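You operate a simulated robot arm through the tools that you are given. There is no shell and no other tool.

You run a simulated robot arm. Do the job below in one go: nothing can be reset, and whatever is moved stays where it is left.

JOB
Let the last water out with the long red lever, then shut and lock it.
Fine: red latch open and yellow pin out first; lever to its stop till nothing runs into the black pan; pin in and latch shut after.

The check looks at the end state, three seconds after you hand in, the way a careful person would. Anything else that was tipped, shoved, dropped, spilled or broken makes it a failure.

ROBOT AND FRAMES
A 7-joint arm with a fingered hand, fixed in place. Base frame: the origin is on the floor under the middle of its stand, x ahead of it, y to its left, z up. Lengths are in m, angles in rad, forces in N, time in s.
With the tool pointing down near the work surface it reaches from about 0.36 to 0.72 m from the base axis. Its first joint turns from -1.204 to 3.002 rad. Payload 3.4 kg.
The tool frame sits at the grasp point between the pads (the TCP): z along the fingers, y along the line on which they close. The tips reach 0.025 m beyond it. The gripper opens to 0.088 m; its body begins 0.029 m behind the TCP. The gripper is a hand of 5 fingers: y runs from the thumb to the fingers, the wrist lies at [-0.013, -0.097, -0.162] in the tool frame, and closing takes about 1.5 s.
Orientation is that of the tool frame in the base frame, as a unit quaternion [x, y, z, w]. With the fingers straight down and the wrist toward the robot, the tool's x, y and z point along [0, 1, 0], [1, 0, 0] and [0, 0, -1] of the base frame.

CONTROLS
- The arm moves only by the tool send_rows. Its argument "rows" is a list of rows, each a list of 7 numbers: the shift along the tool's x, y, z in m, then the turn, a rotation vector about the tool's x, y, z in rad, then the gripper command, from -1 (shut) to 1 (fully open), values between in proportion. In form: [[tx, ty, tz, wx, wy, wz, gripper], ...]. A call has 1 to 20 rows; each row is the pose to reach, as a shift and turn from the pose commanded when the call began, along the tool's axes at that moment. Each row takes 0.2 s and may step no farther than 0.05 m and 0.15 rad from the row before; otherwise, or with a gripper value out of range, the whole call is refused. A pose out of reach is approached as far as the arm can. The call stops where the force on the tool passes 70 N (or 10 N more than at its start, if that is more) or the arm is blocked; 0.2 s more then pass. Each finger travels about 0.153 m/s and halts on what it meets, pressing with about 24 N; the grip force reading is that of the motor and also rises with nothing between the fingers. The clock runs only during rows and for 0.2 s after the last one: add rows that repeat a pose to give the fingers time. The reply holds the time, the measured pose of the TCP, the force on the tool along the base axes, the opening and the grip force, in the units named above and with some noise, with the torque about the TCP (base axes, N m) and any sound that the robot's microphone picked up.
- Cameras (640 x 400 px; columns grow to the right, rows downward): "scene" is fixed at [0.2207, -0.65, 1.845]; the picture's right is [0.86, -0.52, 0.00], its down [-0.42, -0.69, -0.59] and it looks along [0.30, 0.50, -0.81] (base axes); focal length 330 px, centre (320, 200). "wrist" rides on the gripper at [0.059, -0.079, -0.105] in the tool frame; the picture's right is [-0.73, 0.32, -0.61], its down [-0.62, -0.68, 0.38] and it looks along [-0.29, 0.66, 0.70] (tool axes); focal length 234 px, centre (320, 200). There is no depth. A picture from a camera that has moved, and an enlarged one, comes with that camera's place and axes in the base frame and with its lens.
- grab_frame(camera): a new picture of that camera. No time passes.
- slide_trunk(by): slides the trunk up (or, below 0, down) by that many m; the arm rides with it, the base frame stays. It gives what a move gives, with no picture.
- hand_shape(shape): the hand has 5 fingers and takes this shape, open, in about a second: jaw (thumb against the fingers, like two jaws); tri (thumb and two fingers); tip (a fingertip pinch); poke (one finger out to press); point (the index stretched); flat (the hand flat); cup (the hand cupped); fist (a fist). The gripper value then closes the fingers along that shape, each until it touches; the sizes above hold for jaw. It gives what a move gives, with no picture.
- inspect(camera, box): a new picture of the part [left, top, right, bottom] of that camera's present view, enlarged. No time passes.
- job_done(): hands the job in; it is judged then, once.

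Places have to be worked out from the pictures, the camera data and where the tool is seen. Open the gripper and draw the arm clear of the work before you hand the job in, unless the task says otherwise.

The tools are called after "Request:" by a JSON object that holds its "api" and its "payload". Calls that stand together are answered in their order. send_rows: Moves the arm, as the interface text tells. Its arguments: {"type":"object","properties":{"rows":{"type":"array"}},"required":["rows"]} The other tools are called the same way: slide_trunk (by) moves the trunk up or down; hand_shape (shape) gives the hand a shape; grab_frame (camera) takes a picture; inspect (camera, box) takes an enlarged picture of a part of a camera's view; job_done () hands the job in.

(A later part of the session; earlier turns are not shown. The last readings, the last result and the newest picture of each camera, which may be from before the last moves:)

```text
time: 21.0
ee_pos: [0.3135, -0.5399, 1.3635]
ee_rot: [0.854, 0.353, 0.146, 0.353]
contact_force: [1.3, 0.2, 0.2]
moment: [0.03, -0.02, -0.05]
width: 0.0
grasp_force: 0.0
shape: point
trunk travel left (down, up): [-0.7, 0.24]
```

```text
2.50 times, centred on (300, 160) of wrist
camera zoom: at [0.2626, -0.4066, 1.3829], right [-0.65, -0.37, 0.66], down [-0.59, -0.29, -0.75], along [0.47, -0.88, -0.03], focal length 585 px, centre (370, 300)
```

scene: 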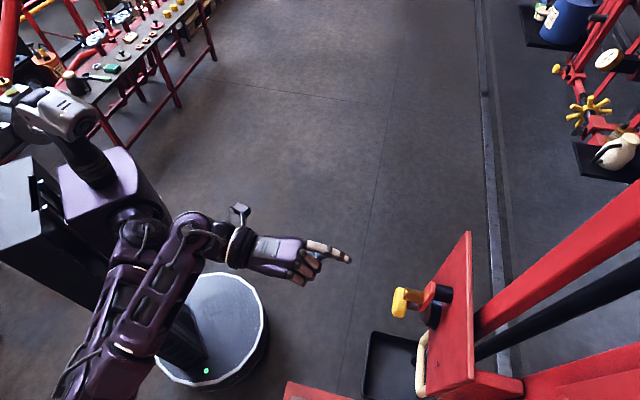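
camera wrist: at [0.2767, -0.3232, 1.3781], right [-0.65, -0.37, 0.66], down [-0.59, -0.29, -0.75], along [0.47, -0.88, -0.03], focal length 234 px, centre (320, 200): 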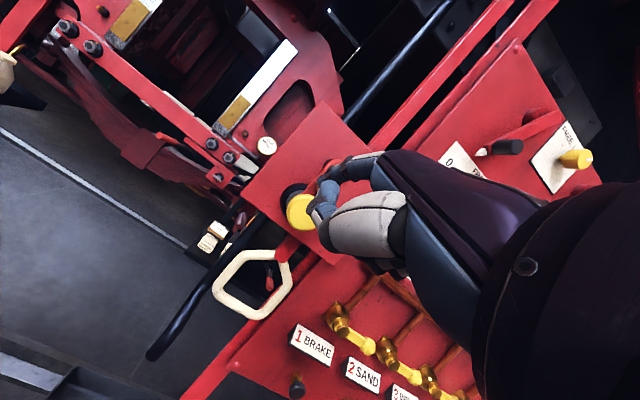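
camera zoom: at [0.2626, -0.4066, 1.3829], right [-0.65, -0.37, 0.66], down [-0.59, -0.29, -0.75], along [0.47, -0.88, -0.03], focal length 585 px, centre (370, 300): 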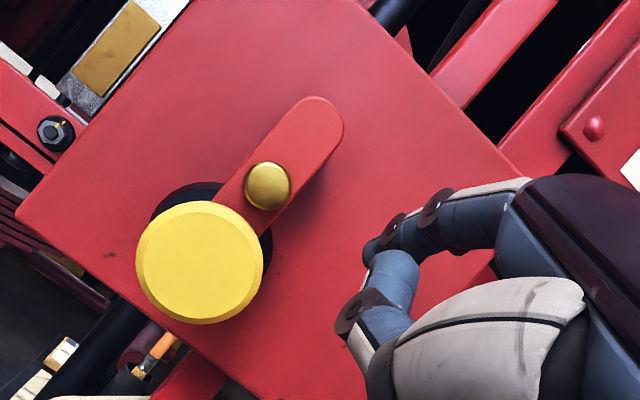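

The front view is clear: latch pivot at (t -0.111, z 1.413), brass knob 3 cm below it, and the yellow disc centre at z 1.347 with radius 2.3 cm. I'll advance the fingertip to r≈0.708, to the right of the knob.

Request:
{"api": "send_rows", "payload": {"rows": [[0, 0.012, 0.012, 0, 0, 0, 1], [0, 0.024, 0.024, 0, 0, 0, 1], [0, 0.036, 0.036, 0, 0, 0, 1], [0, 0.036, 0.036, 0, 0, 0, 1]]}}

Request:
{"api": "inspect", "payload": {"camera": "scene", "box": [340, 240, 500, 340]}}

Request:
{"api": "inspect", "payload": {"camera": "wrist", "box": [200, 80, 400, 240]}}

```text
time: 22.0
ee_pos: [0.348, -0.5778, 1.3623]
ee_rot: [0.855, 0.353, 0.145, 0.352]
contact_force: [0.2, 0.2, 0.9]
moment: [-0.02, 0.02, 0.01]
width: 0.0002
grasp_force: 0.1
shape: point
trunk travel left (down, up): [-0.7, 0.24]
```

```text
4.00 times, centred on (420, 290) of scene
camera zoom: at [0.2207, -0.65, 1.845], right [0.86, -0.52, 0.0], down [-0.42, -0.69, -0.59], along [0.3, 0.5, -0.81], focal length 1322 px, centre (-80, -160)
```

zoom: 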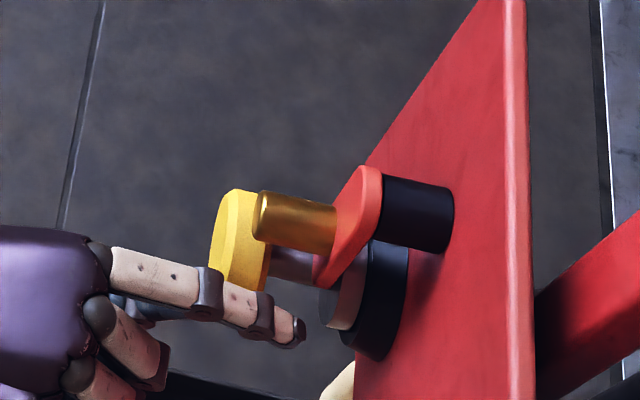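

```text
2.50 times, centred on (300, 160) of wrist
camera zoom: at [0.2975, -0.4452, 1.3818], right [-0.65, -0.37, 0.66], down [-0.59, -0.29, -0.75], along [0.47, -0.88, -0.03], focal length 585 px, centre (370, 300)
```

zoom: 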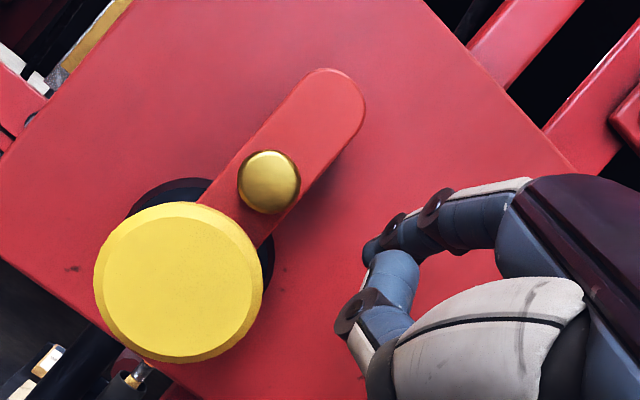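

Fingertip is at about (r 0.708, t -0.150, z 1.387), clear of everything. I'll now move left in small steps to touch the brass knob and nudge it.

Request:
{"api": "send_rows", "payload": {"rows": [[0.008, 0, 0, 0, 0, 0, 1], [0.016, 0, 0, 0, 0, 0, 1], [0.022, 0, 0, 0, 0, 0, 1], [0.027, 0, 0, 0, 0, 0, 1]]}}

Request:
{"api": "inspect", "payload": {"camera": "scene", "box": [340, 240, 500, 340]}}

Request:
{"api": "inspect", "payload": {"camera": "wrist", "box": [200, 80, 400, 240]}}

```text
time: 23.0
ee_pos: [0.3678, -0.5594, 1.3612]
ee_rot: [0.854, 0.353, 0.146, 0.353]
contact_force: [-0.1, -0.3, -0.1]
moment: [-0.05, 0.01, 0.01]
width: 0.0806
grasp_force: 0.0
shape: point
trunk travel left (down, up): [-0.7, 0.24]
```

```text
4.00 times, centred on (420, 290) of scene
camera zoom: at [0.2207, -0.65, 1.845], right [0.86, -0.52, 0.0], down [-0.42, -0.69, -0.59], along [0.3, 0.5, -0.81], focal length 1322 px, centre (-80, -160)
```

zoom: 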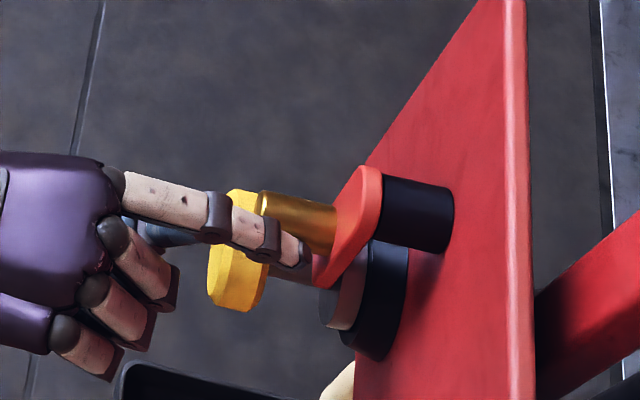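

```text
2.50 times, centred on (300, 160) of wrist
camera zoom: at [0.3168, -0.4261, 1.3806], right [-0.65, -0.37, 0.66], down [-0.59, -0.29, -0.75], along [0.47, -0.88, -0.03], focal length 585 px, centre (370, 300)
```

zoom: 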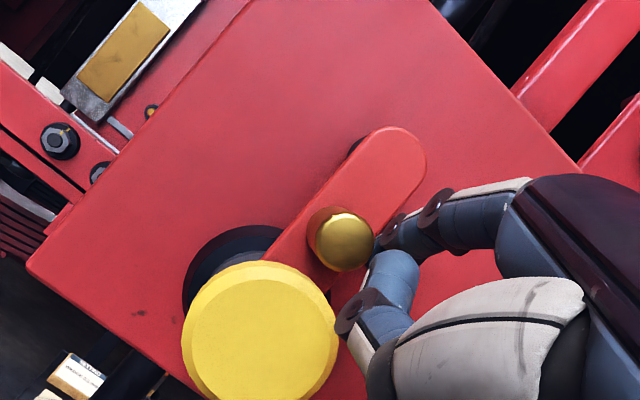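

Finger is just touching the brass knob with no force reading yet. I continue left in small steps.

Request:
{"api": "send_rows", "payload": {"rows": [[0.004, 0, 0, 0, 0, 0, 1], [0.008, 0, 0, 0, 0, 0, 1], [0.012, 0, 0, 0, 0, 0, 1]]}}

Request:
{"api": "inspect", "payload": {"camera": "scene", "box": [340, 240, 500, 340]}}

Request:
{"api": "inspect", "payload": {"camera": "wrist", "box": [200, 80, 400, 240]}}

```text
time: 23.8
ee_pos: [0.3727, -0.554, 1.3612]
ee_rot: [0.855, 0.352, 0.146, 0.353]
contact_force: [-4.0, -4.9, 1.7]
moment: [0.06, -0.15, -0.3]
width: 0.0806
grasp_force: 0.1
shape: point
trunk travel left (down, up): [-0.7, 0.24]
```

```text
4.00 times, centred on (420, 290) of scene
camera zoom: at [0.2207, -0.65, 1.845], right [0.86, -0.52, 0.0], down [-0.42, -0.69, -0.59], along [0.3, 0.5, -0.81], focal length 1322 px, centre (-80, -160)
```

zoom: 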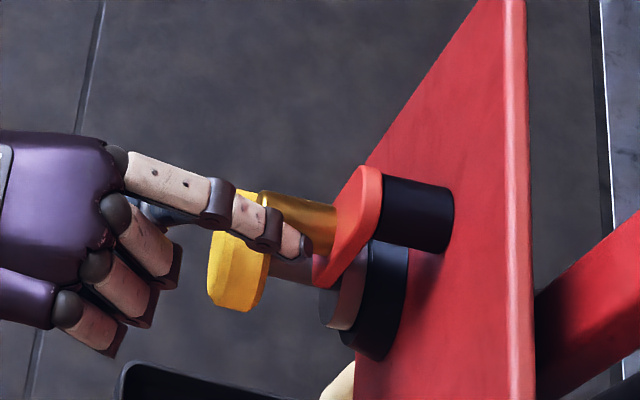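

```text
2.50 times, centred on (300, 160) of wrist
camera zoom: at [0.3225, -0.4202, 1.3807], right [-0.66, -0.37, 0.66], down [-0.59, -0.29, -0.75], along [0.47, -0.88, -0.03], focal length 585 px, centre (370, 300)
```

zoom: 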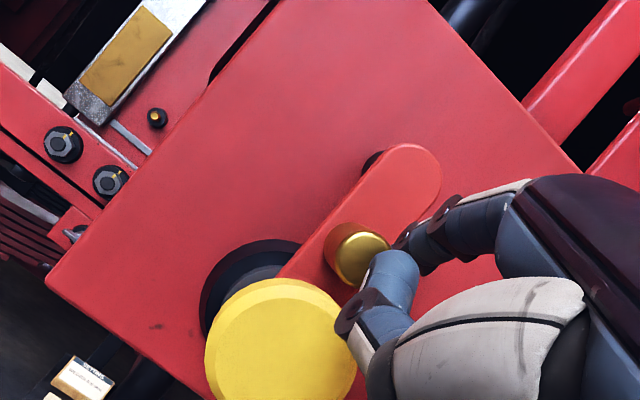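

The finger now meets about 6 N of resistance and the latch has not visibly moved. I'll press a little more, to see whether it is friction or a stop.

Request:
{"api": "send_rows", "payload": {"rows": [[0.004, 0, 0, 0, 0, 0, 1], [0.008, 0, 0, 0, 0, 0, 1]]}}

Request:
{"api": "inspect", "payload": {"camera": "scene", "box": [340, 240, 500, 340]}}

Request:
{"api": "inspect", "payload": {"camera": "wrist", "box": [200, 80, 400, 240]}}

```text
time: 24.4
ee_pos: [0.3765, -0.5484, 1.3617]
ee_rot: [0.855, 0.351, 0.146, 0.352]
contact_force: [-8.7, -8.7, 1.4]
moment: [0.19, -0.3, -0.6]
width: 0.0805
grasp_force: 0.0
shape: point
trunk travel left (down, up): [-0.7, 0.24]
```

```text
4.00 times, centred on (420, 290) of scene
camera zoom: at [0.2207, -0.65, 1.845], right [0.86, -0.52, 0.0], down [-0.42, -0.69, -0.59], along [0.3, 0.5, -0.81], focal length 1322 px, centre (-80, -160)
```

zoom: 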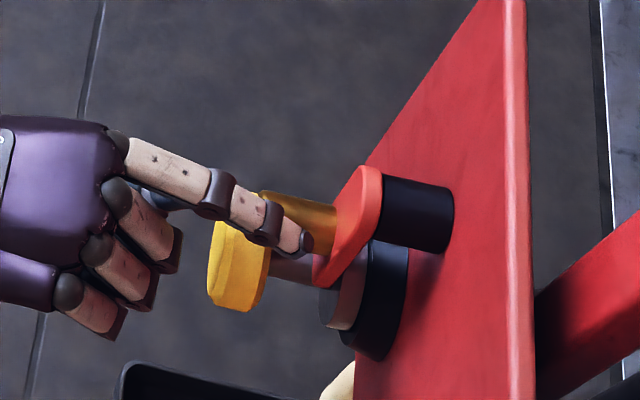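

```text
2.50 times, centred on (300, 160) of wrist
camera zoom: at [0.3262, -0.4158, 1.381], right [-0.66, -0.37, 0.66], down [-0.59, -0.29, -0.75], along [0.47, -0.88, -0.03], focal length 585 px, centre (370, 300)
```

zoom: 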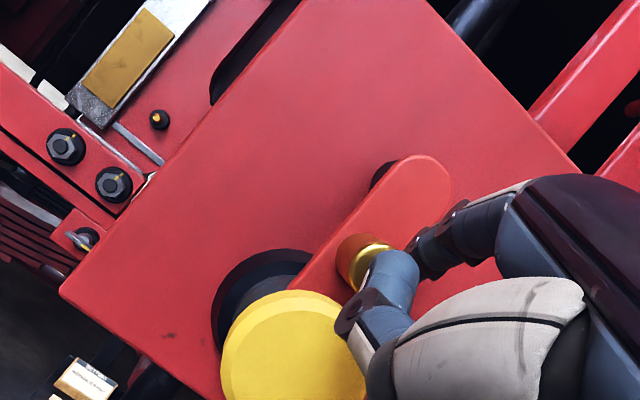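

No motion at 12 N, so leftward looks like the latch's stop. I'll back out, go around in front, and come to the knob's left side to push it right.

Request:
{"api": "send_rows", "payload": {"rows": [[-0.015, 0, 0, 0, 0, 0, 1], [-0.03, 0, 0, 0, 0, 0, 1], [-0.03, -0.018, -0.018, 0, 0, 0, 1], [-0.03, -0.036, -0.036, 0, 0, 0, 1], [0.005, -0.036, -0.036, 0, 0, 0, 1], [0.0325, -0.036, -0.036, 0, 0, 0, 1], [0.0325, -0.036, -0.036, 0, 0, 0, 1]]}}

Request:
{"api": "inspect", "payload": {"camera": "scene", "box": [340, 240, 500, 340]}}

Request:
{"api": "inspect", "payload": {"camera": "wrist", "box": [200, 80, 400, 240]}}

```text
time: 26.0
ee_pos: [0.3675, -0.487, 1.3615]
ee_rot: [0.855, 0.353, 0.146, 0.352]
contact_force: [-0.4, 0.6, -0.3]
moment: [0.02, 0.01, 0.04]
width: 0.0001
grasp_force: 0.0
shape: point
trunk travel left (down, up): [-0.7, 0.24]
```

```text
4.00 times, centred on (420, 290) of scene
camera zoom: at [0.2207, -0.65, 1.845], right [0.86, -0.52, 0.0], down [-0.42, -0.69, -0.59], along [0.3, 0.5, -0.81], focal length 1322 px, centre (-80, -160)
```

zoom: 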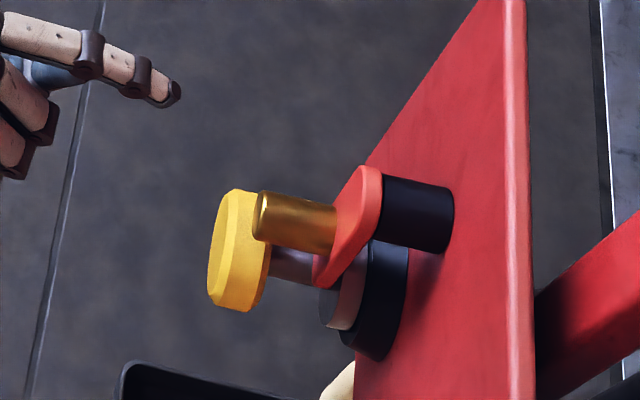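

```text
2.50 times, centred on (300, 160) of wrist
camera zoom: at [0.3155, -0.3539, 1.381], right [-0.65, -0.37, 0.66], down [-0.59, -0.29, -0.75], along [0.47, -0.88, -0.03], focal length 585 px, centre (370, 300)
```

zoom: 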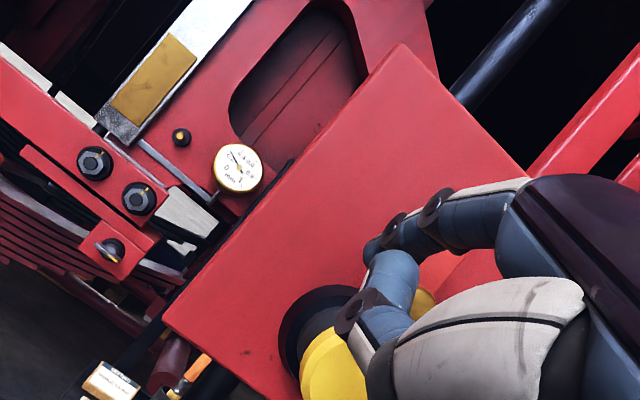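

Fingertip is now left of the knob at t≈-0.072. I advance it to r≈0.706 and check before pushing right.

Request:
{"api": "send_rows", "payload": {"rows": [[0, 0.012, 0.012, 0, 0, 0, 1], [0, 0.024, 0.024, 0, 0, 0, 1], [0, 0.034, 0.034, 0, 0, 0, 1], [0, 0.034, 0.034, 0, 0, 0, 1]]}}

Request:
{"api": "inspect", "payload": {"camera": "scene", "box": [340, 240, 500, 340]}}

Request:
{"api": "inspect", "payload": {"camera": "wrist", "box": [200, 80, 400, 240]}}

```text
time: 27.0
ee_pos: [0.4013, -0.5203, 1.3613]
ee_rot: [0.854, 0.353, 0.145, 0.353]
contact_force: [0.5, -0.6, 0.2]
moment: [0.0, -0.03, -0.03]
width: 0.0
grasp_force: 0.1
shape: point
trunk travel left (down, up): [-0.7, 0.24]
```

```text
4.00 times, centred on (420, 290) of scene
camera zoom: at [0.2207, -0.65, 1.845], right [0.86, -0.52, 0.0], down [-0.42, -0.69, -0.59], along [0.3, 0.5, -0.81], focal length 1322 px, centre (-80, -160)
```

zoom: 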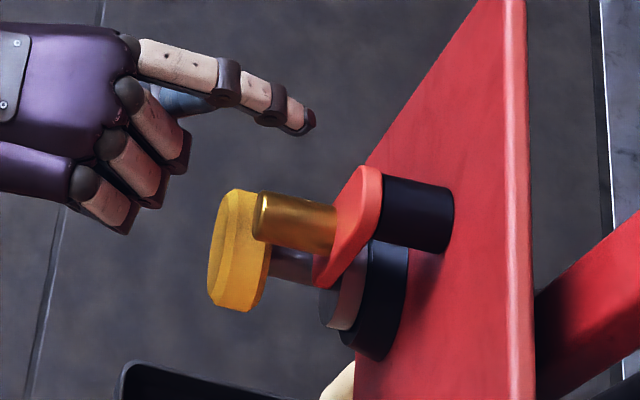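

```text
2.50 times, centred on (300, 160) of wrist
camera zoom: at [0.3509, -0.3887, 1.3815], right [-0.65, -0.37, 0.66], down [-0.59, -0.29, -0.75], along [0.47, -0.88, -0.03], focal length 585 px, centre (370, 300)
```

zoom: 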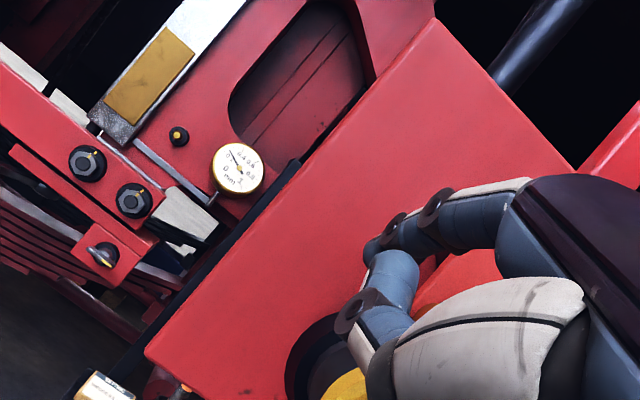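

Clear on all sides. Now I push right in small steps.

Request:
{"api": "send_rows", "payload": {"rows": [[-0.008, 0, 0, 0, 0, 0, 1], [-0.016, 0, 0, 0, 0, 0, 1], [-0.022, 0, 0, 0, 0, 0, 1], [-0.027, 0, 0, 0, 0, 0, 1], [-0.032, 0, 0, 0, 0, 0, 1]]}}

Request:
{"api": "inspect", "payload": {"camera": "scene", "box": [340, 240, 500, 340]}}

Request:
{"api": "inspect", "payload": {"camera": "wrist", "box": [200, 80, 400, 240]}}

```text
time: 28.2
ee_pos: [0.3804, -0.5429, 1.3606]
ee_rot: [0.854, 0.354, 0.146, 0.352]
contact_force: [2.2, 1.5, -0.5]
moment: [-0.03, 0.09, 0.13]
width: 0.0003
grasp_force: 0.1
shape: point
trunk travel left (down, up): [-0.7, 0.24]
```

```text
4.00 times, centred on (420, 290) of scene
camera zoom: at [0.2207, -0.65, 1.845], right [0.86, -0.52, 0.0], down [-0.42, -0.69, -0.59], along [0.3, 0.5, -0.81], focal length 1322 px, centre (-80, -160)
```

zoom: 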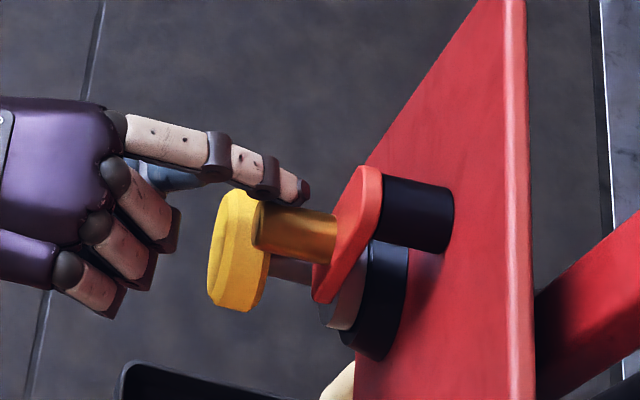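

```text
2.50 times, centred on (300, 160) of wrist
camera zoom: at [0.3294, -0.41, 1.3809], right [-0.65, -0.37, 0.66], down [-0.59, -0.29, -0.75], along [0.47, -0.88, -0.03], focal length 585 px, centre (370, 300)
```

zoom: 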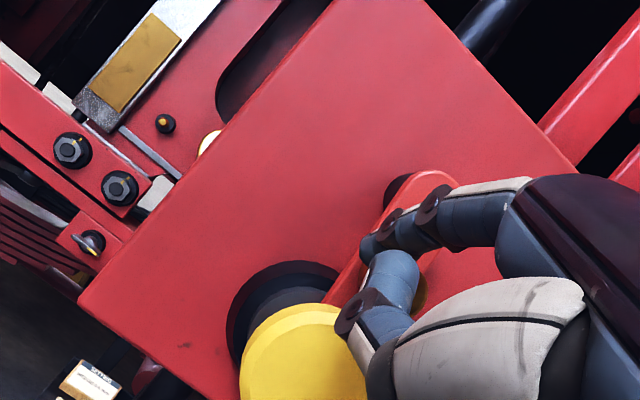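

The latch is turning to the right under a light ~2.7 N push, so right is the opening direction. I continue along the arc, right and slightly up.

Request:
{"api": "send_rows", "payload": {"rows": [[-0.007, 0, 0, 0, 0, 0, 1], [-0.014, 0, 0, 0, 0, 0, 1], [-0.02, 0.002, -0.002, 0, 0, 0, 1], [-0.026, 0.004, -0.004, 0, 0, 0, 1], [-0.032, 0.006, -0.006, 0, 0, 0, 1], [-0.038, 0.008, -0.008, 0, 0, 0, 1]]}}

Request:
{"api": "inspect", "payload": {"camera": "scene", "box": [340, 240, 500, 340]}}

Request:
{"api": "inspect", "payload": {"camera": "wrist", "box": [200, 80, 400, 240]}}

```text
time: 29.6
ee_pos: [0.357, -0.5655, 1.3738]
ee_rot: [0.854, 0.355, 0.144, 0.353]
contact_force: [7.5, 8.3, -0.6]
moment: [-0.27, 0.25, 0.45]
width: 0.0
grasp_force: 0.1
shape: point
trunk travel left (down, up): [-0.7, 0.24]
```

```text
4.00 times, centred on (420, 290) of scene
camera zoom: at [0.2207, -0.65, 1.845], right [0.86, -0.52, 0.0], down [-0.42, -0.69, -0.59], along [0.3, 0.5, -0.81], focal length 1322 px, centre (-80, -160)
```

zoom: 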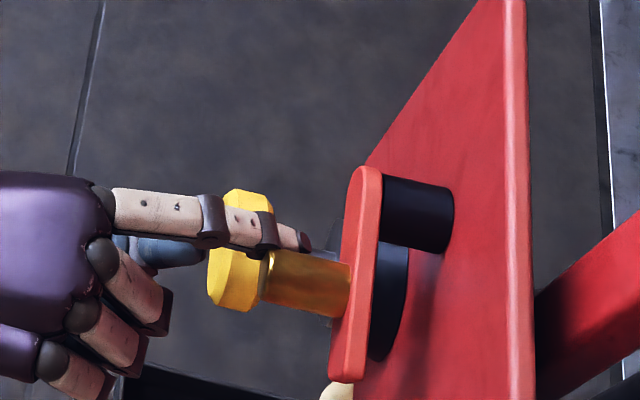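

```text
2.50 times, centred on (300, 160) of wrist
camera zoom: at [0.3057, -0.4332, 1.3923], right [-0.65, -0.37, 0.66], down [-0.59, -0.29, -0.75], along [0.47, -0.88, -0.03], focal length 585 px, centre (370, 300)
```

zoom: 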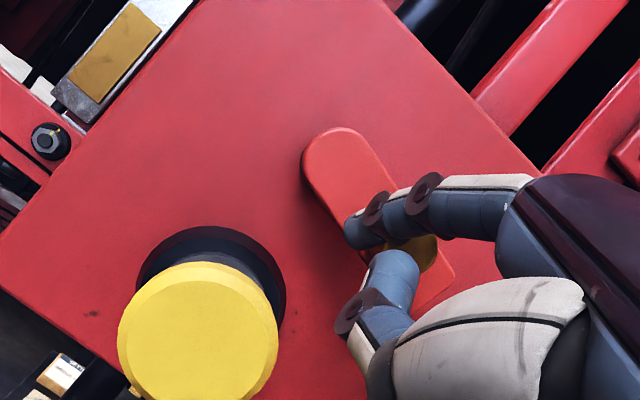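

The latch has swung about 78° to the right. Now I push upward under the knob to see whether it goes farther, or is at its stop.

Request:
{"api": "send_rows", "payload": {"rows": [[0.003, 0.003, -0.003, 0, 0, 0, 1], [0.004, 0.006, -0.006, 0, 0, 0, 1], [0.004, 0.009, -0.009, 0, 0, 0, 1]]}}

Request:
{"api": "inspect", "payload": {"camera": "scene", "box": [340, 240, 500, 340]}}

Request:
{"api": "inspect", "payload": {"camera": "wrist", "box": [200, 80, 400, 240]}}

```text
time: 30.4
ee_pos: [0.3607, -0.5655, 1.382]
ee_rot: [0.855, 0.354, 0.143, 0.352]
contact_force: [5.9, 4.8, -5.2]
moment: [-0.05, 0.4, 0.33]
width: 0.0003
grasp_force: 0.1
shape: point
trunk travel left (down, up): [-0.7, 0.24]
```

```text
4.00 times, centred on (420, 290) of scene
camera zoom: at [0.2207, -0.65, 1.845], right [0.86, -0.52, 0.0], down [-0.42, -0.69, -0.59], along [0.3, 0.5, -0.81], focal length 1322 px, centre (-80, -160)
```

zoom: 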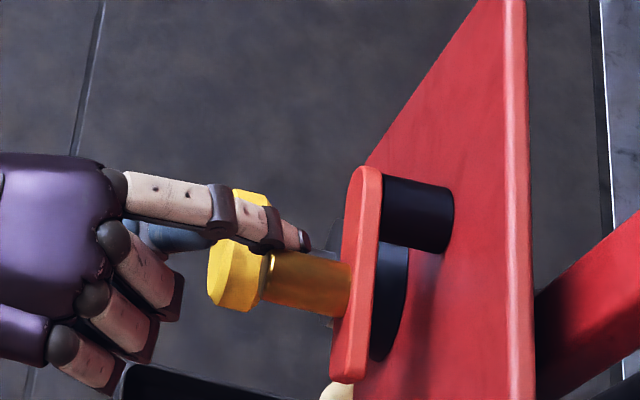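

```text
2.50 times, centred on (300, 160) of wrist
camera zoom: at [0.309, -0.4326, 1.4031], right [-0.65, -0.37, 0.66], down [-0.6, -0.29, -0.75], along [0.47, -0.88, -0.03], focal length 585 px, centre (370, 300)
```

zoom: 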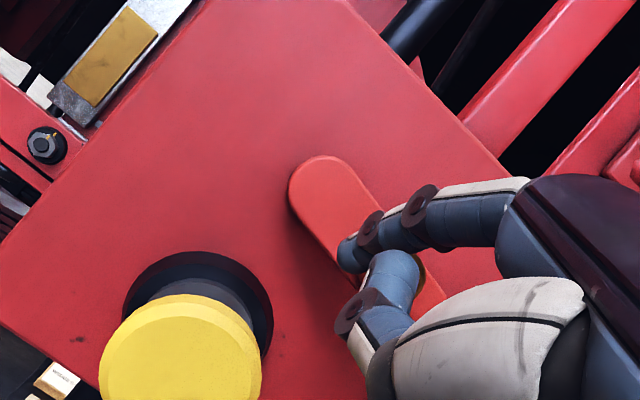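

The finger slid up beside the knob rather than under it. I'll drop it, come underneath the knob, and press upward.

Request:
{"api": "send_rows", "payload": {"rows": [[0.008, 0, 0, 0, 0, 0, 1], [0.008, -0.009, 0.009, 0, 0, 0, 1], [0.008, -0.0179, 0.0179, 0, 0, 0, 1], [0.001, -0.0179, 0.0179, 0, 0, 0, 1], [-0.005, -0.0179, 0.0179, 0, 0, 0, 1], [-0.005, -0.014, 0.014, 0, 0, 0, 1], [-0.005, -0.01, 0.01, 0, 0, 0, 1], [-0.005, -0.007, 0.007, 0, 0, 0, 1]]}}

Request:
{"api": "inspect", "payload": {"camera": "scene", "box": [340, 240, 500, 340]}}

Request:
{"api": "inspect", "payload": {"camera": "wrist", "box": [200, 80, 400, 240]}}

```text
time: 32.2
ee_pos: [0.3562, -0.5666, 1.375]
ee_rot: [0.854, 0.355, 0.143, 0.353]
contact_force: [7.1, 11.5, -4.2]
moment: [-0.3, 0.32, 0.56]
width: 0.0
grasp_force: 0.1
shape: point
trunk travel left (down, up): [-0.7, 0.24]
```

```text
4.00 times, centred on (420, 290) of scene
camera zoom: at [0.2207, -0.65, 1.845], right [0.86, -0.52, 0.0], down [-0.42, -0.69, -0.59], along [0.3, 0.5, -0.81], focal length 1322 px, centre (-80, -160)
```

zoom: 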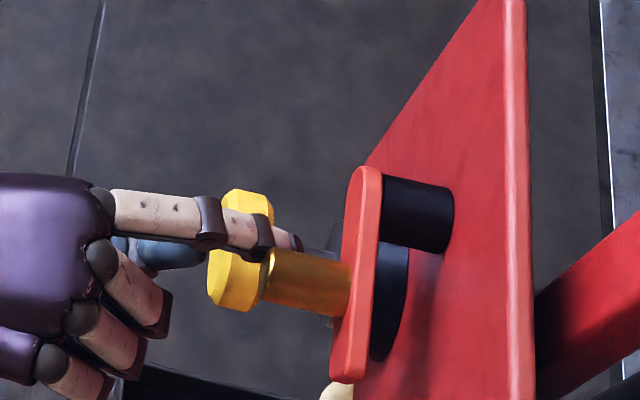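

```text
2.50 times, centred on (300, 160) of wrist
camera zoom: at [0.3045, -0.434, 1.3947], right [-0.65, -0.37, 0.66], down [-0.6, -0.29, -0.75], along [0.47, -0.88, -0.03], focal length 585 px, centre (370, 300)
```

zoom: 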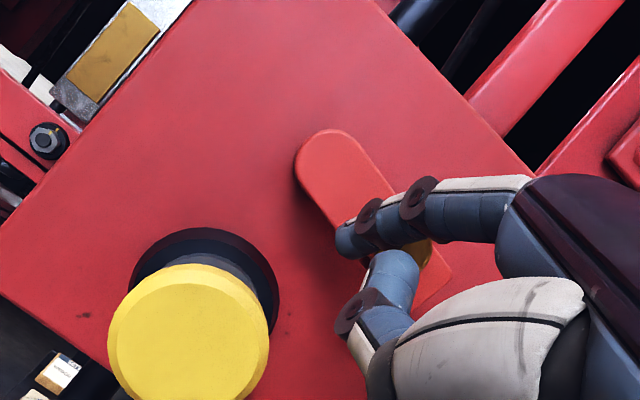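

The latch stays at ~80° and resists with 14 N, so it appears to be at its open stop. I'll ease off, back away and see if it stays open.

Request:
{"api": "send_rows", "payload": {"rows": [[0.008, -0.002, 0.002, 0, 0, 0, 1], [0.014, -0.004, 0.004, 0, 0, 0, 1], [0.014, -0.02, -0.012, 0, 0, 0, 1], [0.014, -0.04, -0.032, 0, 0, 0, 1], [0.014, -0.06, -0.052, 0, 0, 0, 1], [0.014, -0.06, -0.052, 0, 0, 0, 1]]}}

Request:
{"api": "inspect", "payload": {"camera": "scene", "box": [340, 240, 500, 340]}}

Request:
{"api": "inspect", "payload": {"camera": "wrist", "box": [200, 80, 400, 240]}}

```text
time: 33.6
ee_pos: [0.306, -0.5072, 1.368]
ee_rot: [0.855, 0.353, 0.145, 0.352]
contact_force: [0.4, 0.2, 0.0]
moment: [0.01, 0.02, -0.01]
width: 0.0806
grasp_force: 0.0
shape: point
trunk travel left (down, up): [-0.7, 0.24]
```

```text
4.00 times, centred on (420, 290) of scene
camera zoom: at [0.2207, -0.65, 1.845], right [0.86, -0.52, 0.0], down [-0.42, -0.69, -0.59], along [0.3, 0.5, -0.81], focal length 1322 px, centre (-80, -160)
```

zoom: 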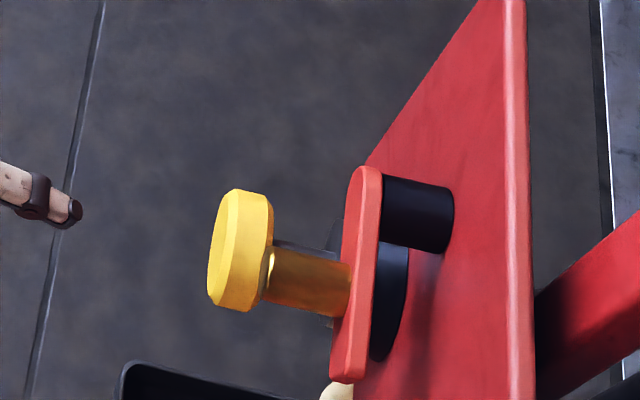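

```text
2.50 times, centred on (300, 160) of wrist
camera zoom: at [0.2552, -0.3744, 1.3883], right [-0.65, -0.37, 0.66], down [-0.59, -0.29, -0.75], along [0.47, -0.88, -0.03], focal length 585 px, centre (370, 300)
```

zoom: 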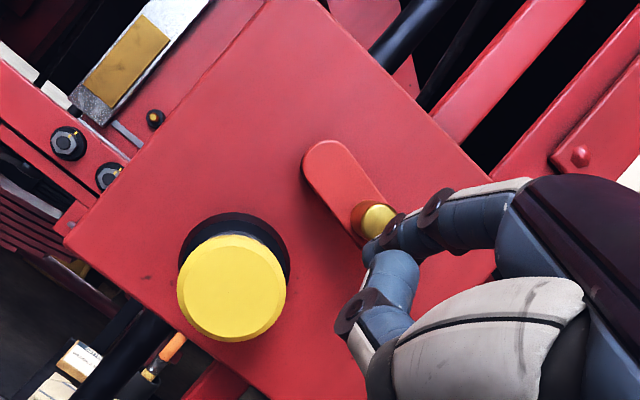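

The latch stays open at ~81°. Next the pin: I'll take the jaw shape, pitch the hand level, and line up with the yellow disc (t -0.110, z≈1.345) at standoff.

Request:
{"api": "hand_shape", "payload": {"shape": "jaw"}}

Request:
{"api": "send_rows", "payload": {"rows": [[0.008, -0.005, 0.005, -0.13, 0, 0, 0.4], [0.016, -0.01, 0.01, -0.26, 0, 0, 0.4], [0.024, -0.015, 0.015, -0.39, 0, 0, 0.4], [0.032, -0.0177, 0.0177, -0.52, 0, 0, 0.4], [0.032, -0.0177, 0.0177, -0.65, 0, 0, 0.4], [0.032, -0.0177, 0.0177, -0.785, 0, 0, 0.4], [0.032, -0.0177, 0.0177, -0.785, 0, 0, 0.4]]}}

Request:
{"api": "grab_frame", "payload": {"camera": "wrist"}}

Request:
{"api": "inspect", "payload": {"camera": "scene", "box": [280, 220, 480, 345]}}

```text
time: 34.5
ee_pos: [0.3062, -0.5065, 1.3677]
ee_rot: [0.854, 0.354, 0.146, 0.353]
contact_force: [0.3, -0.6, -0.4]
moment: [0.0, 0.0, 0.01]
width: 0.0879
grasp_force: 0.0
shape: jaw
trunk travel left (down, up): [-0.7, 0.24]
```

```text
time: 36.1
ee_pos: [0.3269, -0.4832, 1.344]
ee_rot: [0.655, 0.27, 0.269, 0.653]
contact_force: [-0.4, 0.5, 0.6]
moment: [0.02, 0.02, 0.03]
width: 0.0617
grasp_force: 0.0
shape: jaw
trunk travel left (down, up): [-0.7, 0.24]
```

```text
taken
camera wrist: at [0.2938, -0.3667, 1.2667], right [-0.94, -0.08, 0.32], down [-0.17, -0.71, -0.68], along [0.29, -0.7, 0.66], focal length 234 px, centre (320, 200)
```

wrist: 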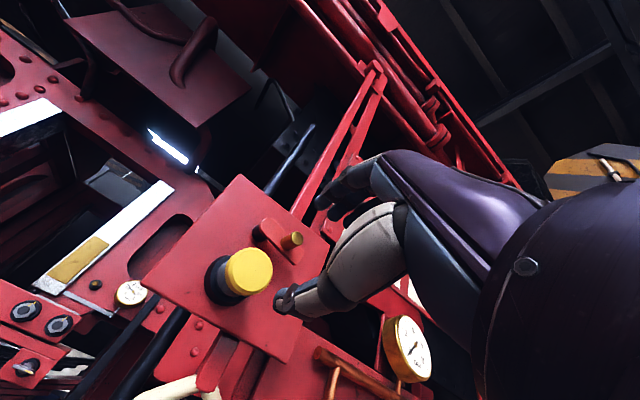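

```text
3.20 times, centred on (380, 282) of scene
camera zoom: at [0.2207, -0.65, 1.845], right [0.86, -0.52, 0.0], down [-0.42, -0.69, -0.59], along [0.3, 0.5, -0.81], focal length 1057 px, centre (128, -64)
```

zoom: 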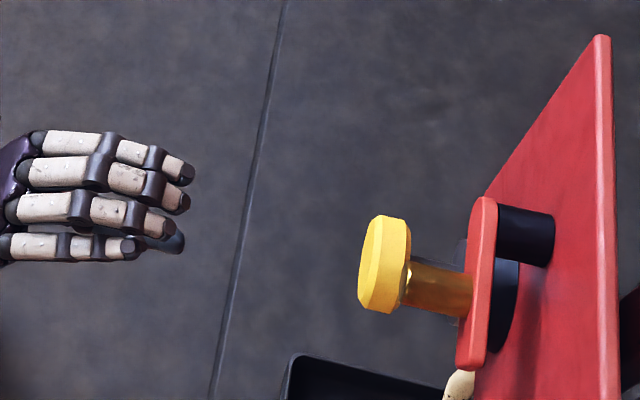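

Orientation is good with the TCP at (r 0.573, t -0.1105, z 1.344) and the jaw at 6.2 cm. I approach along the pin axis to r≈0.645, then check clearances.

Request:
{"api": "send_rows", "payload": {"rows": [[0, 0, 0.025, 0, 0, 0, 0.4], [0, 0, 0.05, 0, 0, 0, 0.4], [0, 0, 0.072, 0, 0, 0, 0.4], [0, 0, 0.072, 0, 0, 0, 0.4]]}}

Request:
{"api": "inspect", "payload": {"camera": "wrist", "box": [200, 120, 420, 320]}}

Request:
{"api": "inspect", "payload": {"camera": "scene", "box": [320, 240, 480, 340]}}

```text
time: 37.1
ee_pos: [0.378, -0.5325, 1.3432]
ee_rot: [0.654, 0.27, 0.27, 0.653]
contact_force: [-0.1, -0.7, -0.5]
moment: [0.0, -0.05, 0.0]
width: 0.0617
grasp_force: 0.0
shape: jaw
trunk travel left (down, up): [-0.7, 0.24]
```

```text
2.00 times, centred on (310, 220) of wrist
camera zoom: at [0.3455, -0.4173, 1.2662], right [-0.94, -0.08, 0.33], down [-0.17, -0.71, -0.68], along [0.29, -0.7, 0.65], focal length 468 px, centre (340, 160)
```

zoom: 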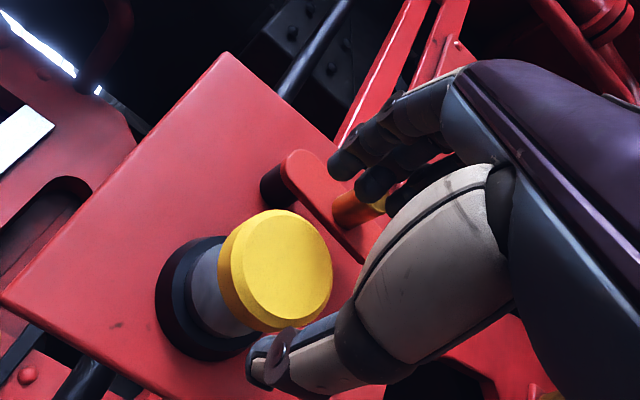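

```text
4.00 times, centred on (400, 290) of scene
camera zoom: at [0.2207, -0.65, 1.845], right [0.86, -0.52, 0.0], down [-0.42, -0.69, -0.59], along [0.3, 0.5, -0.81], focal length 1322 px, centre (0, -160)
```

zoom: 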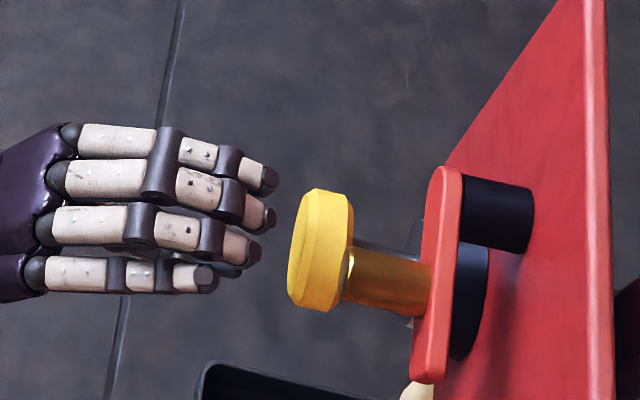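

The tool axis passes within 4 mm of the disc centre, with the thumb below and index/middle above, and the finger row clears the latch. I move in the last 3.8 cm in small steps.

Request:
{"api": "send_rows", "payload": {"rows": [[0, 0, 0.01, 0, 0, 0, 0.4], [0, 0, 0.02, 0, 0, 0, 0.4], [0, 0, 0.03, 0, 0, 0, 0.4], [0, 0, 0.038, 0, 0, 0, 0.4], [0, 0, 0.038, 0, 0, 0, 0.4]]}}

Request:
{"api": "inspect", "payload": {"camera": "wrist", "box": [200, 120, 420, 320]}}

Request:
{"api": "inspect", "payload": {"camera": "scene", "box": [340, 240, 500, 340]}}

```text
time: 38.3
ee_pos: [0.4062, -0.5598, 1.3432]
ee_rot: [0.655, 0.271, 0.27, 0.652]
contact_force: [-0.3, -0.1, 0.8]
moment: [-0.01, -0.03, -0.01]
width: 0.062
grasp_force: 0.2
shape: jaw
trunk travel left (down, up): [-0.7, 0.24]
```

```text
2.00 times, centred on (310, 220) of wrist
camera zoom: at [0.3735, -0.4442, 1.2657], right [-0.94, -0.08, 0.33], down [-0.17, -0.71, -0.68], along [0.29, -0.7, 0.65], focal length 468 px, centre (340, 160)
```

zoom: 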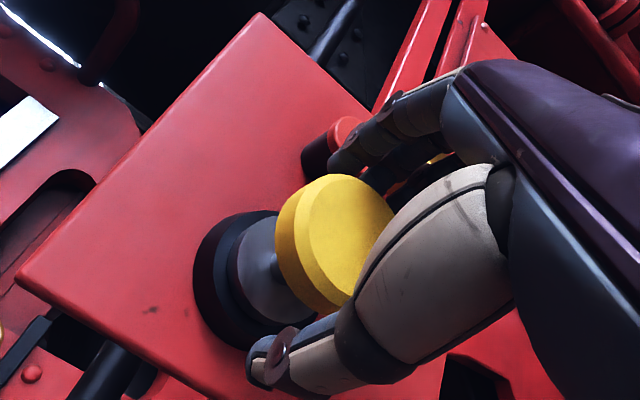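

```text
4.00 times, centred on (420, 290) of scene
camera zoom: at [0.2207, -0.65, 1.845], right [0.86, -0.52, 0.0], down [-0.42, -0.69, -0.59], along [0.3, 0.5, -0.81], focal length 1322 px, centre (-80, -160)
```

zoom: 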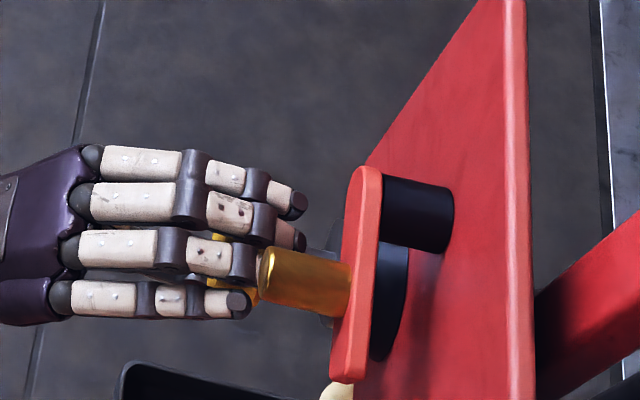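

The disc is between thumb and index/middle with no contact force. I close the hand on it.

Request:
{"api": "send_rows", "payload": {"rows": [[0, 0, 0, 0, 0, 0, 0.1], [0, 0, 0, 0, 0, 0, -0.3], [0, 0, 0, 0, 0, 0, -0.7], [0, 0, 0, 0, 0, 0, -1], [0, 0, 0, 0, 0, 0, -1], [0, 0, 0, 0, 0, 0, -1], [0, 0, 0, 0, 0, 0, -1]]}}

Request:
{"api": "inspect", "payload": {"camera": "wrist", "box": [200, 120, 420, 320]}}

Request:
{"api": "inspect", "payload": {"camera": "scene", "box": [340, 240, 500, 340]}}

```text
time: 39.9
ee_pos: [0.4098, -0.5598, 1.3414]
ee_rot: [0.655, 0.272, 0.269, 0.651]
contact_force: [1.2, 0.1, -4.8]
moment: [0.04, 0.05, 0.04]
width: 0.0327
grasp_force: 23.6
shape: jaw
trunk travel left (down, up): [-0.7, 0.24]
```

```text
2.00 times, centred on (310, 220) of wrist
camera zoom: at [0.375, -0.4452, 1.2645], right [-0.94, -0.08, 0.33], down [-0.17, -0.71, -0.68], along [0.29, -0.7, 0.65], focal length 468 px, centre (340, 160)
```

zoom: 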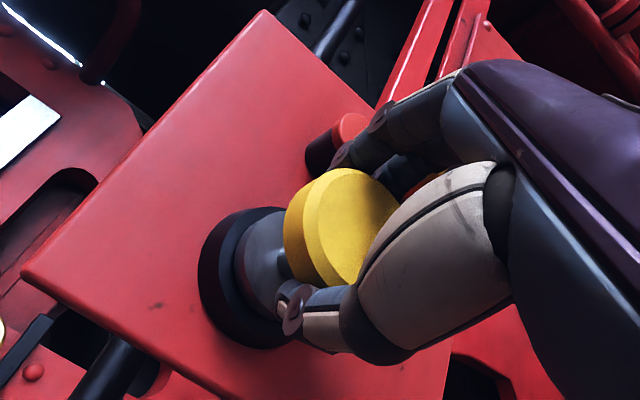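

```text
4.00 times, centred on (420, 290) of scene
camera zoom: at [0.2207, -0.65, 1.845], right [0.86, -0.52, 0.0], down [-0.42, -0.69, -0.59], along [0.3, 0.5, -0.81], focal length 1322 px, centre (-80, -160)
```

zoom: 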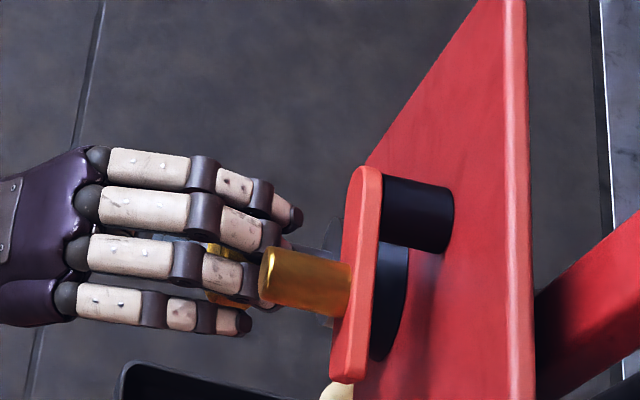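

Gripped with 23.6 N. Now I pull straight back along the pin axis in small steps.

Request:
{"api": "send_rows", "payload": {"rows": [[0, 0, -0.005, 0, 0, 0, -1], [0, 0, -0.01, 0, 0, 0, -1], [0, 0, -0.015, 0, 0, 0, -1], [0, 0, -0.02, 0, 0, 0, -1]]}}

Request:
{"api": "inspect", "payload": {"camera": "wrist", "box": [200, 120, 420, 320]}}

Request:
{"api": "inspect", "payload": {"camera": "scene", "box": [340, 240, 500, 340]}}

```text
time: 40.9
ee_pos: [0.3959, -0.5474, 1.3422]
ee_rot: [0.656, 0.272, 0.268, 0.651]
contact_force: [4.1, 0.9, -7.6]
moment: [0.0, 0.1, 0.09]
width: 0.0327
grasp_force: 23.7
shape: jaw
trunk travel left (down, up): [-0.7, 0.24]
```

```text
2.00 times, centred on (310, 220) of wrist
camera zoom: at [0.3616, -0.4326, 1.2648], right [-0.94, -0.08, 0.33], down [-0.17, -0.71, -0.68], along [0.29, -0.7, 0.65], focal length 468 px, centre (340, 160)
```

zoom: 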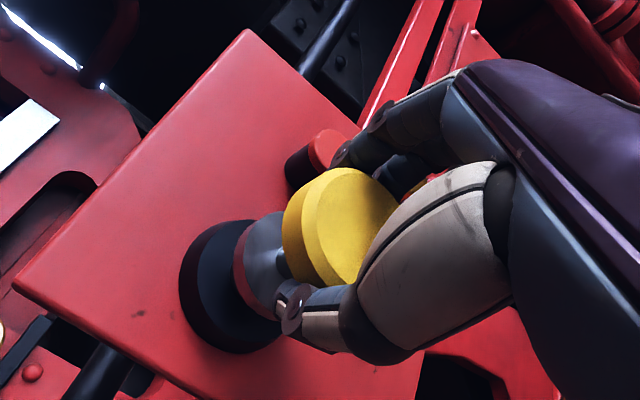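

```text
4.00 times, centred on (420, 290) of scene
camera zoom: at [0.2207, -0.65, 1.845], right [0.86, -0.52, 0.0], down [-0.42, -0.69, -0.59], along [0.3, 0.5, -0.81], focal length 1322 px, centre (-80, -160)
```

zoom: 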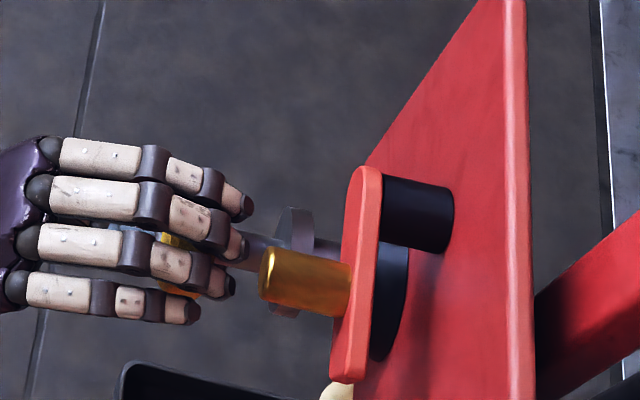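

The pin slides out: its collar has left the boss by ~2 cm and the pull force is small. I continue in small steps and watch for a stop.

Request:
{"api": "send_rows", "payload": {"rows": [[0, 0, -0.005, 0, 0, 0, -1], [0, 0, -0.01, 0, 0, 0, -1], [0, 0, -0.015, 0, 0, 0, -1], [0, 0, -0.02, 0, 0, 0, -1]]}}

Request:
{"api": "inspect", "payload": {"camera": "wrist", "box": [200, 120, 420, 320]}}

Request:
{"api": "inspect", "payload": {"camera": "scene", "box": [340, 240, 500, 340]}}

```text
time: 41.9
ee_pos: [0.3812, -0.5339, 1.3424]
ee_rot: [0.656, 0.273, 0.268, 0.651]
contact_force: [5.0, 0.8, -9.5]
moment: [0.07, 0.16, 0.05]
width: 0.0327
grasp_force: 23.8
shape: jaw
trunk travel left (down, up): [-0.7, 0.24]
```

```text
2.00 times, centred on (310, 220) of wrist
camera zoom: at [0.3469, -0.4181, 1.2655], right [-0.94, -0.08, 0.33], down [-0.18, -0.71, -0.68], along [0.29, -0.7, 0.65], focal length 468 px, centre (340, 160)
```

zoom: 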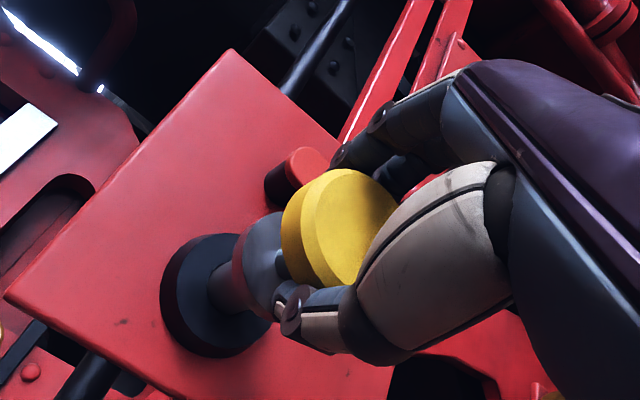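

```text
4.00 times, centred on (420, 290) of scene
camera zoom: at [0.2207, -0.65, 1.845], right [0.86, -0.52, 0.0], down [-0.42, -0.69, -0.59], along [0.3, 0.5, -0.81], focal length 1322 px, centre (-80, -160)
```

zoom: 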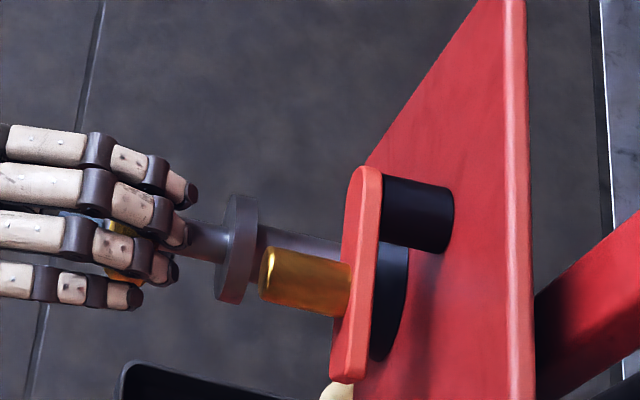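

About 4 cm out and still sliding freely. A side load shows I'm holding slightly high, so I'll ease that while continuing to pull.

Request:
{"api": "send_rows", "payload": {"rows": [[0.001, -0.003, -0.004, 0, 0, 0, -1], [0.002, -0.005, -0.008, 0, 0, 0, -1], [0.002, -0.005, -0.012, 0, 0, 0, -1], [0.002, -0.005, -0.016, 0, 0, 0, -1]]}}

Request:
{"api": "inspect", "payload": {"camera": "wrist", "box": [200, 120, 420, 320]}}

Request:
{"api": "inspect", "payload": {"camera": "scene", "box": [340, 240, 500, 340]}}

```text
time: 42.9
ee_pos: [0.3749, -0.529, 1.3336]
ee_rot: [0.657, 0.271, 0.268, 0.65]
contact_force: [29.9, -30.7, 24.6]
moment: [0.05, 0.15, 0.07]
width: 0.0347
grasp_force: 24.1
shape: jaw
trunk travel left (down, up): [-0.7, 0.24]
```

```text
2.00 times, centred on (310, 220) of wrist
camera zoom: at [0.3417, -0.412, 1.2577], right [-0.94, -0.08, 0.33], down [-0.18, -0.71, -0.69], along [0.29, -0.7, 0.65], focal length 468 px, centre (340, 160)
```

zoom: 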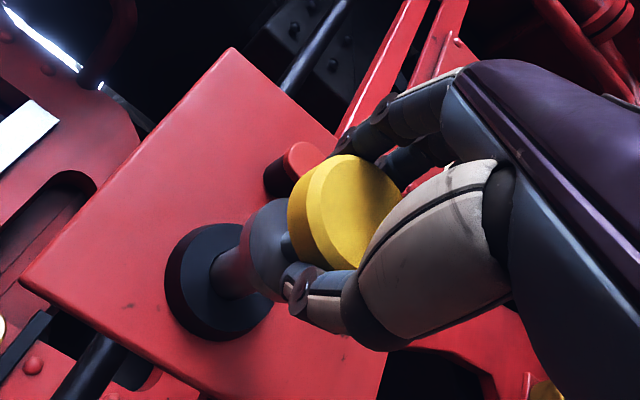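

```text
4.00 times, centred on (420, 290) of scene
camera zoom: at [0.2207, -0.65, 1.845], right [0.86, -0.52, 0.0], down [-0.42, -0.69, -0.59], along [0.3, 0.5, -0.81], focal length 1322 px, centre (-80, -160)
```

zoom: 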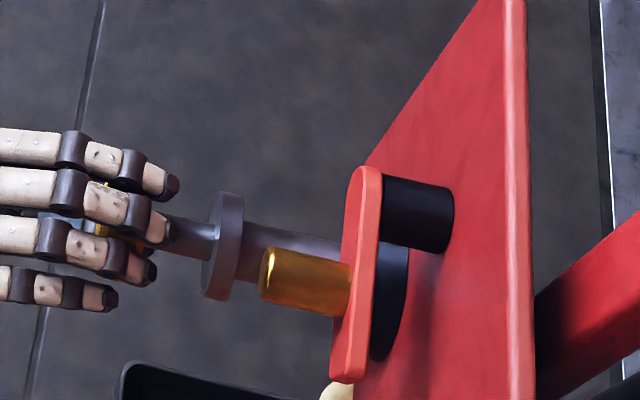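

Force jumped to ~43 N along the axis: the pin is captive and at its out stop, ~4.7 cm out. I'll ease off the load and then open the fingers.

Request:
{"api": "send_rows", "payload": {"rows": [[0.001, 0.003, 0.004, 0, 0, 0, -1], [0, 0.005, 0.008, 0, 0, 0, -1], [0, 0.005, 0.008, 0, 0, 0, -1]]}}

```text
time: 43.7
ee_pos: [0.3784, -0.5289, 1.3403]
ee_rot: [0.656, 0.271, 0.268, 0.651]
contact_force: [7.3, -9.0, -3.1]
moment: [0.08, 0.09, 0.01]
width: 0.0317
grasp_force: 23.7
shape: jaw
trunk travel left (down, up): [-0.7, 0.24]
```

Request:
{"api": "send_rows", "payload": {"rows": [[0, 0, 0.003, 0, 0, 0, -0.5], [0, 0, 0.003, 0, 0, 0, 0], [0, 0, 0.003, 0, 0, 0, 0.6], [0, 0, 0.003, 0, 0, 0, 0.6], [0, 0, 0.003, 0, 0, 0, 0.6]]}}

Request:
{"api": "inspect", "payload": {"camera": "wrist", "box": [200, 120, 420, 320]}}

Request:
{"api": "inspect", "payload": {"camera": "scene", "box": [340, 240, 500, 340]}}

```text
time: 44.9
ee_pos: [0.3755, -0.5271, 1.3448]
ee_rot: [0.655, 0.27, 0.269, 0.653]
contact_force: [0.1, -0.1, 0.3]
moment: [0.0, -0.01, -0.01]
width: 0.0702
grasp_force: 0.1
shape: jaw
trunk travel left (down, up): [-0.7, 0.24]
```

```text
2.00 times, centred on (310, 220) of wrist
camera zoom: at [0.3422, -0.4121, 1.2668], right [-0.94, -0.08, 0.33], down [-0.17, -0.71, -0.68], along [0.29, -0.7, 0.66], focal length 468 px, centre (340, 160)
```

zoom: 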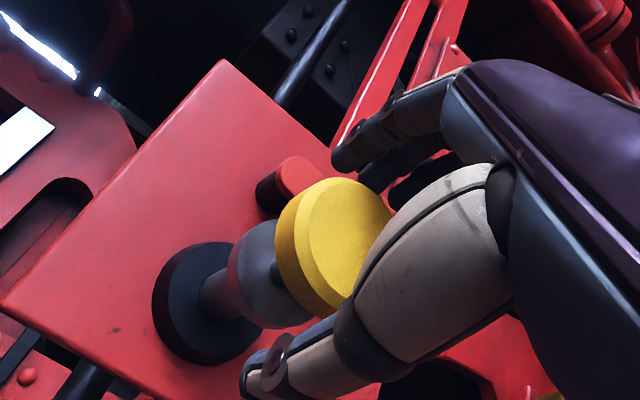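

```text
4.00 times, centred on (420, 290) of scene
camera zoom: at [0.2207, -0.65, 1.845], right [0.86, -0.52, 0.0], down [-0.42, -0.69, -0.59], along [0.3, 0.5, -0.81], focal length 1322 px, centre (-80, -160)
```

zoom: 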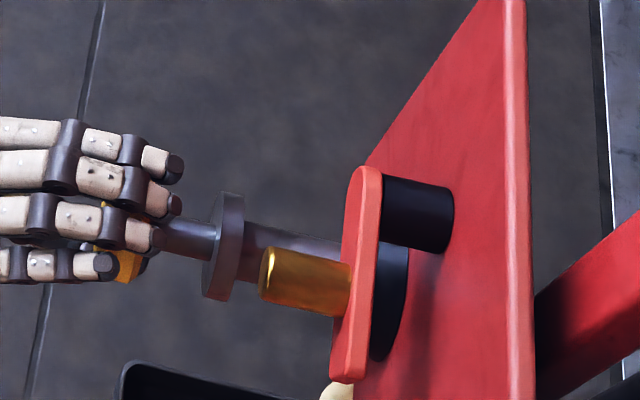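

The pin stays out on its own. I retreat straight back from it, clear of the disc.

Request:
{"api": "send_rows", "payload": {"rows": [[0, 0, -0.015, 0, 0, 0, 0.7], [0, 0, -0.035, 0, 0, 0, 0.8], [0, 0, -0.05, 0, 0, 0, 0.8], [0, 0, -0.063, 0, 0, 0, 0.8], [0, 0, -0.063, 0, 0, 0, 0.8]]}}

Request:
{"api": "grab_frame", "payload": {"camera": "wrist"}}

Request:
{"api": "inspect", "payload": {"camera": "scene", "box": [320, 220, 520, 400]}}

```text
time: 46.1
ee_pos: [0.3311, -0.4818, 1.3437]
ee_rot: [0.655, 0.27, 0.268, 0.653]
contact_force: [-0.5, 0.6, 0.1]
moment: [-0.02, -0.03, -0.01]
width: 0.0793
grasp_force: 0.0
shape: jaw
trunk travel left (down, up): [-0.7, 0.24]
```

```text
taken
camera wrist: at [0.2973, -0.3669, 1.267], right [-0.94, -0.08, 0.33], down [-0.17, -0.71, -0.68], along [0.29, -0.7, 0.65], focal length 234 px, centre (320, 200)
```

wrist: 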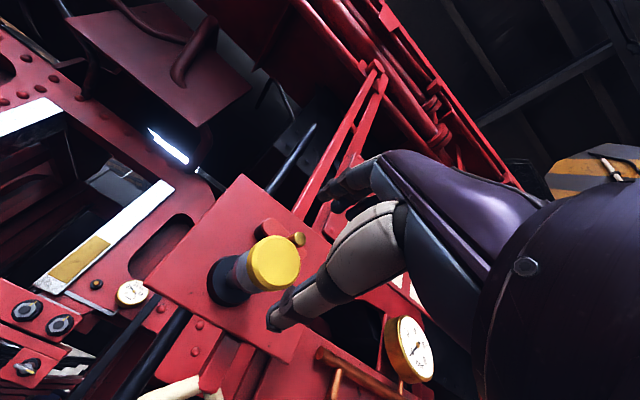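

```text
2.22 times, centred on (420, 310) of scene
camera zoom: at [0.2207, -0.65, 1.845], right [0.86, -0.52, 0.0], down [-0.42, -0.69, -0.59], along [0.3, 0.5, -0.81], focal length 734 px, centre (98, -44)
```

zoom: 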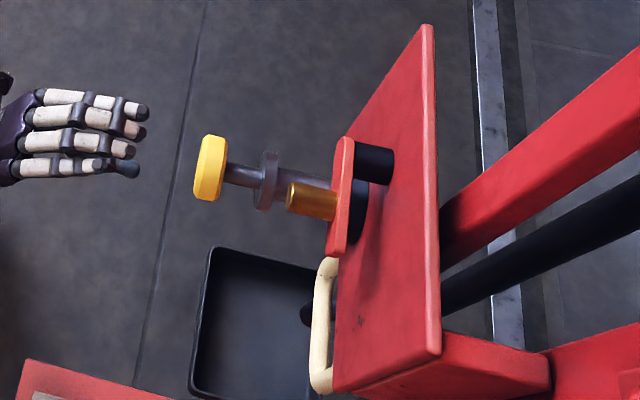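

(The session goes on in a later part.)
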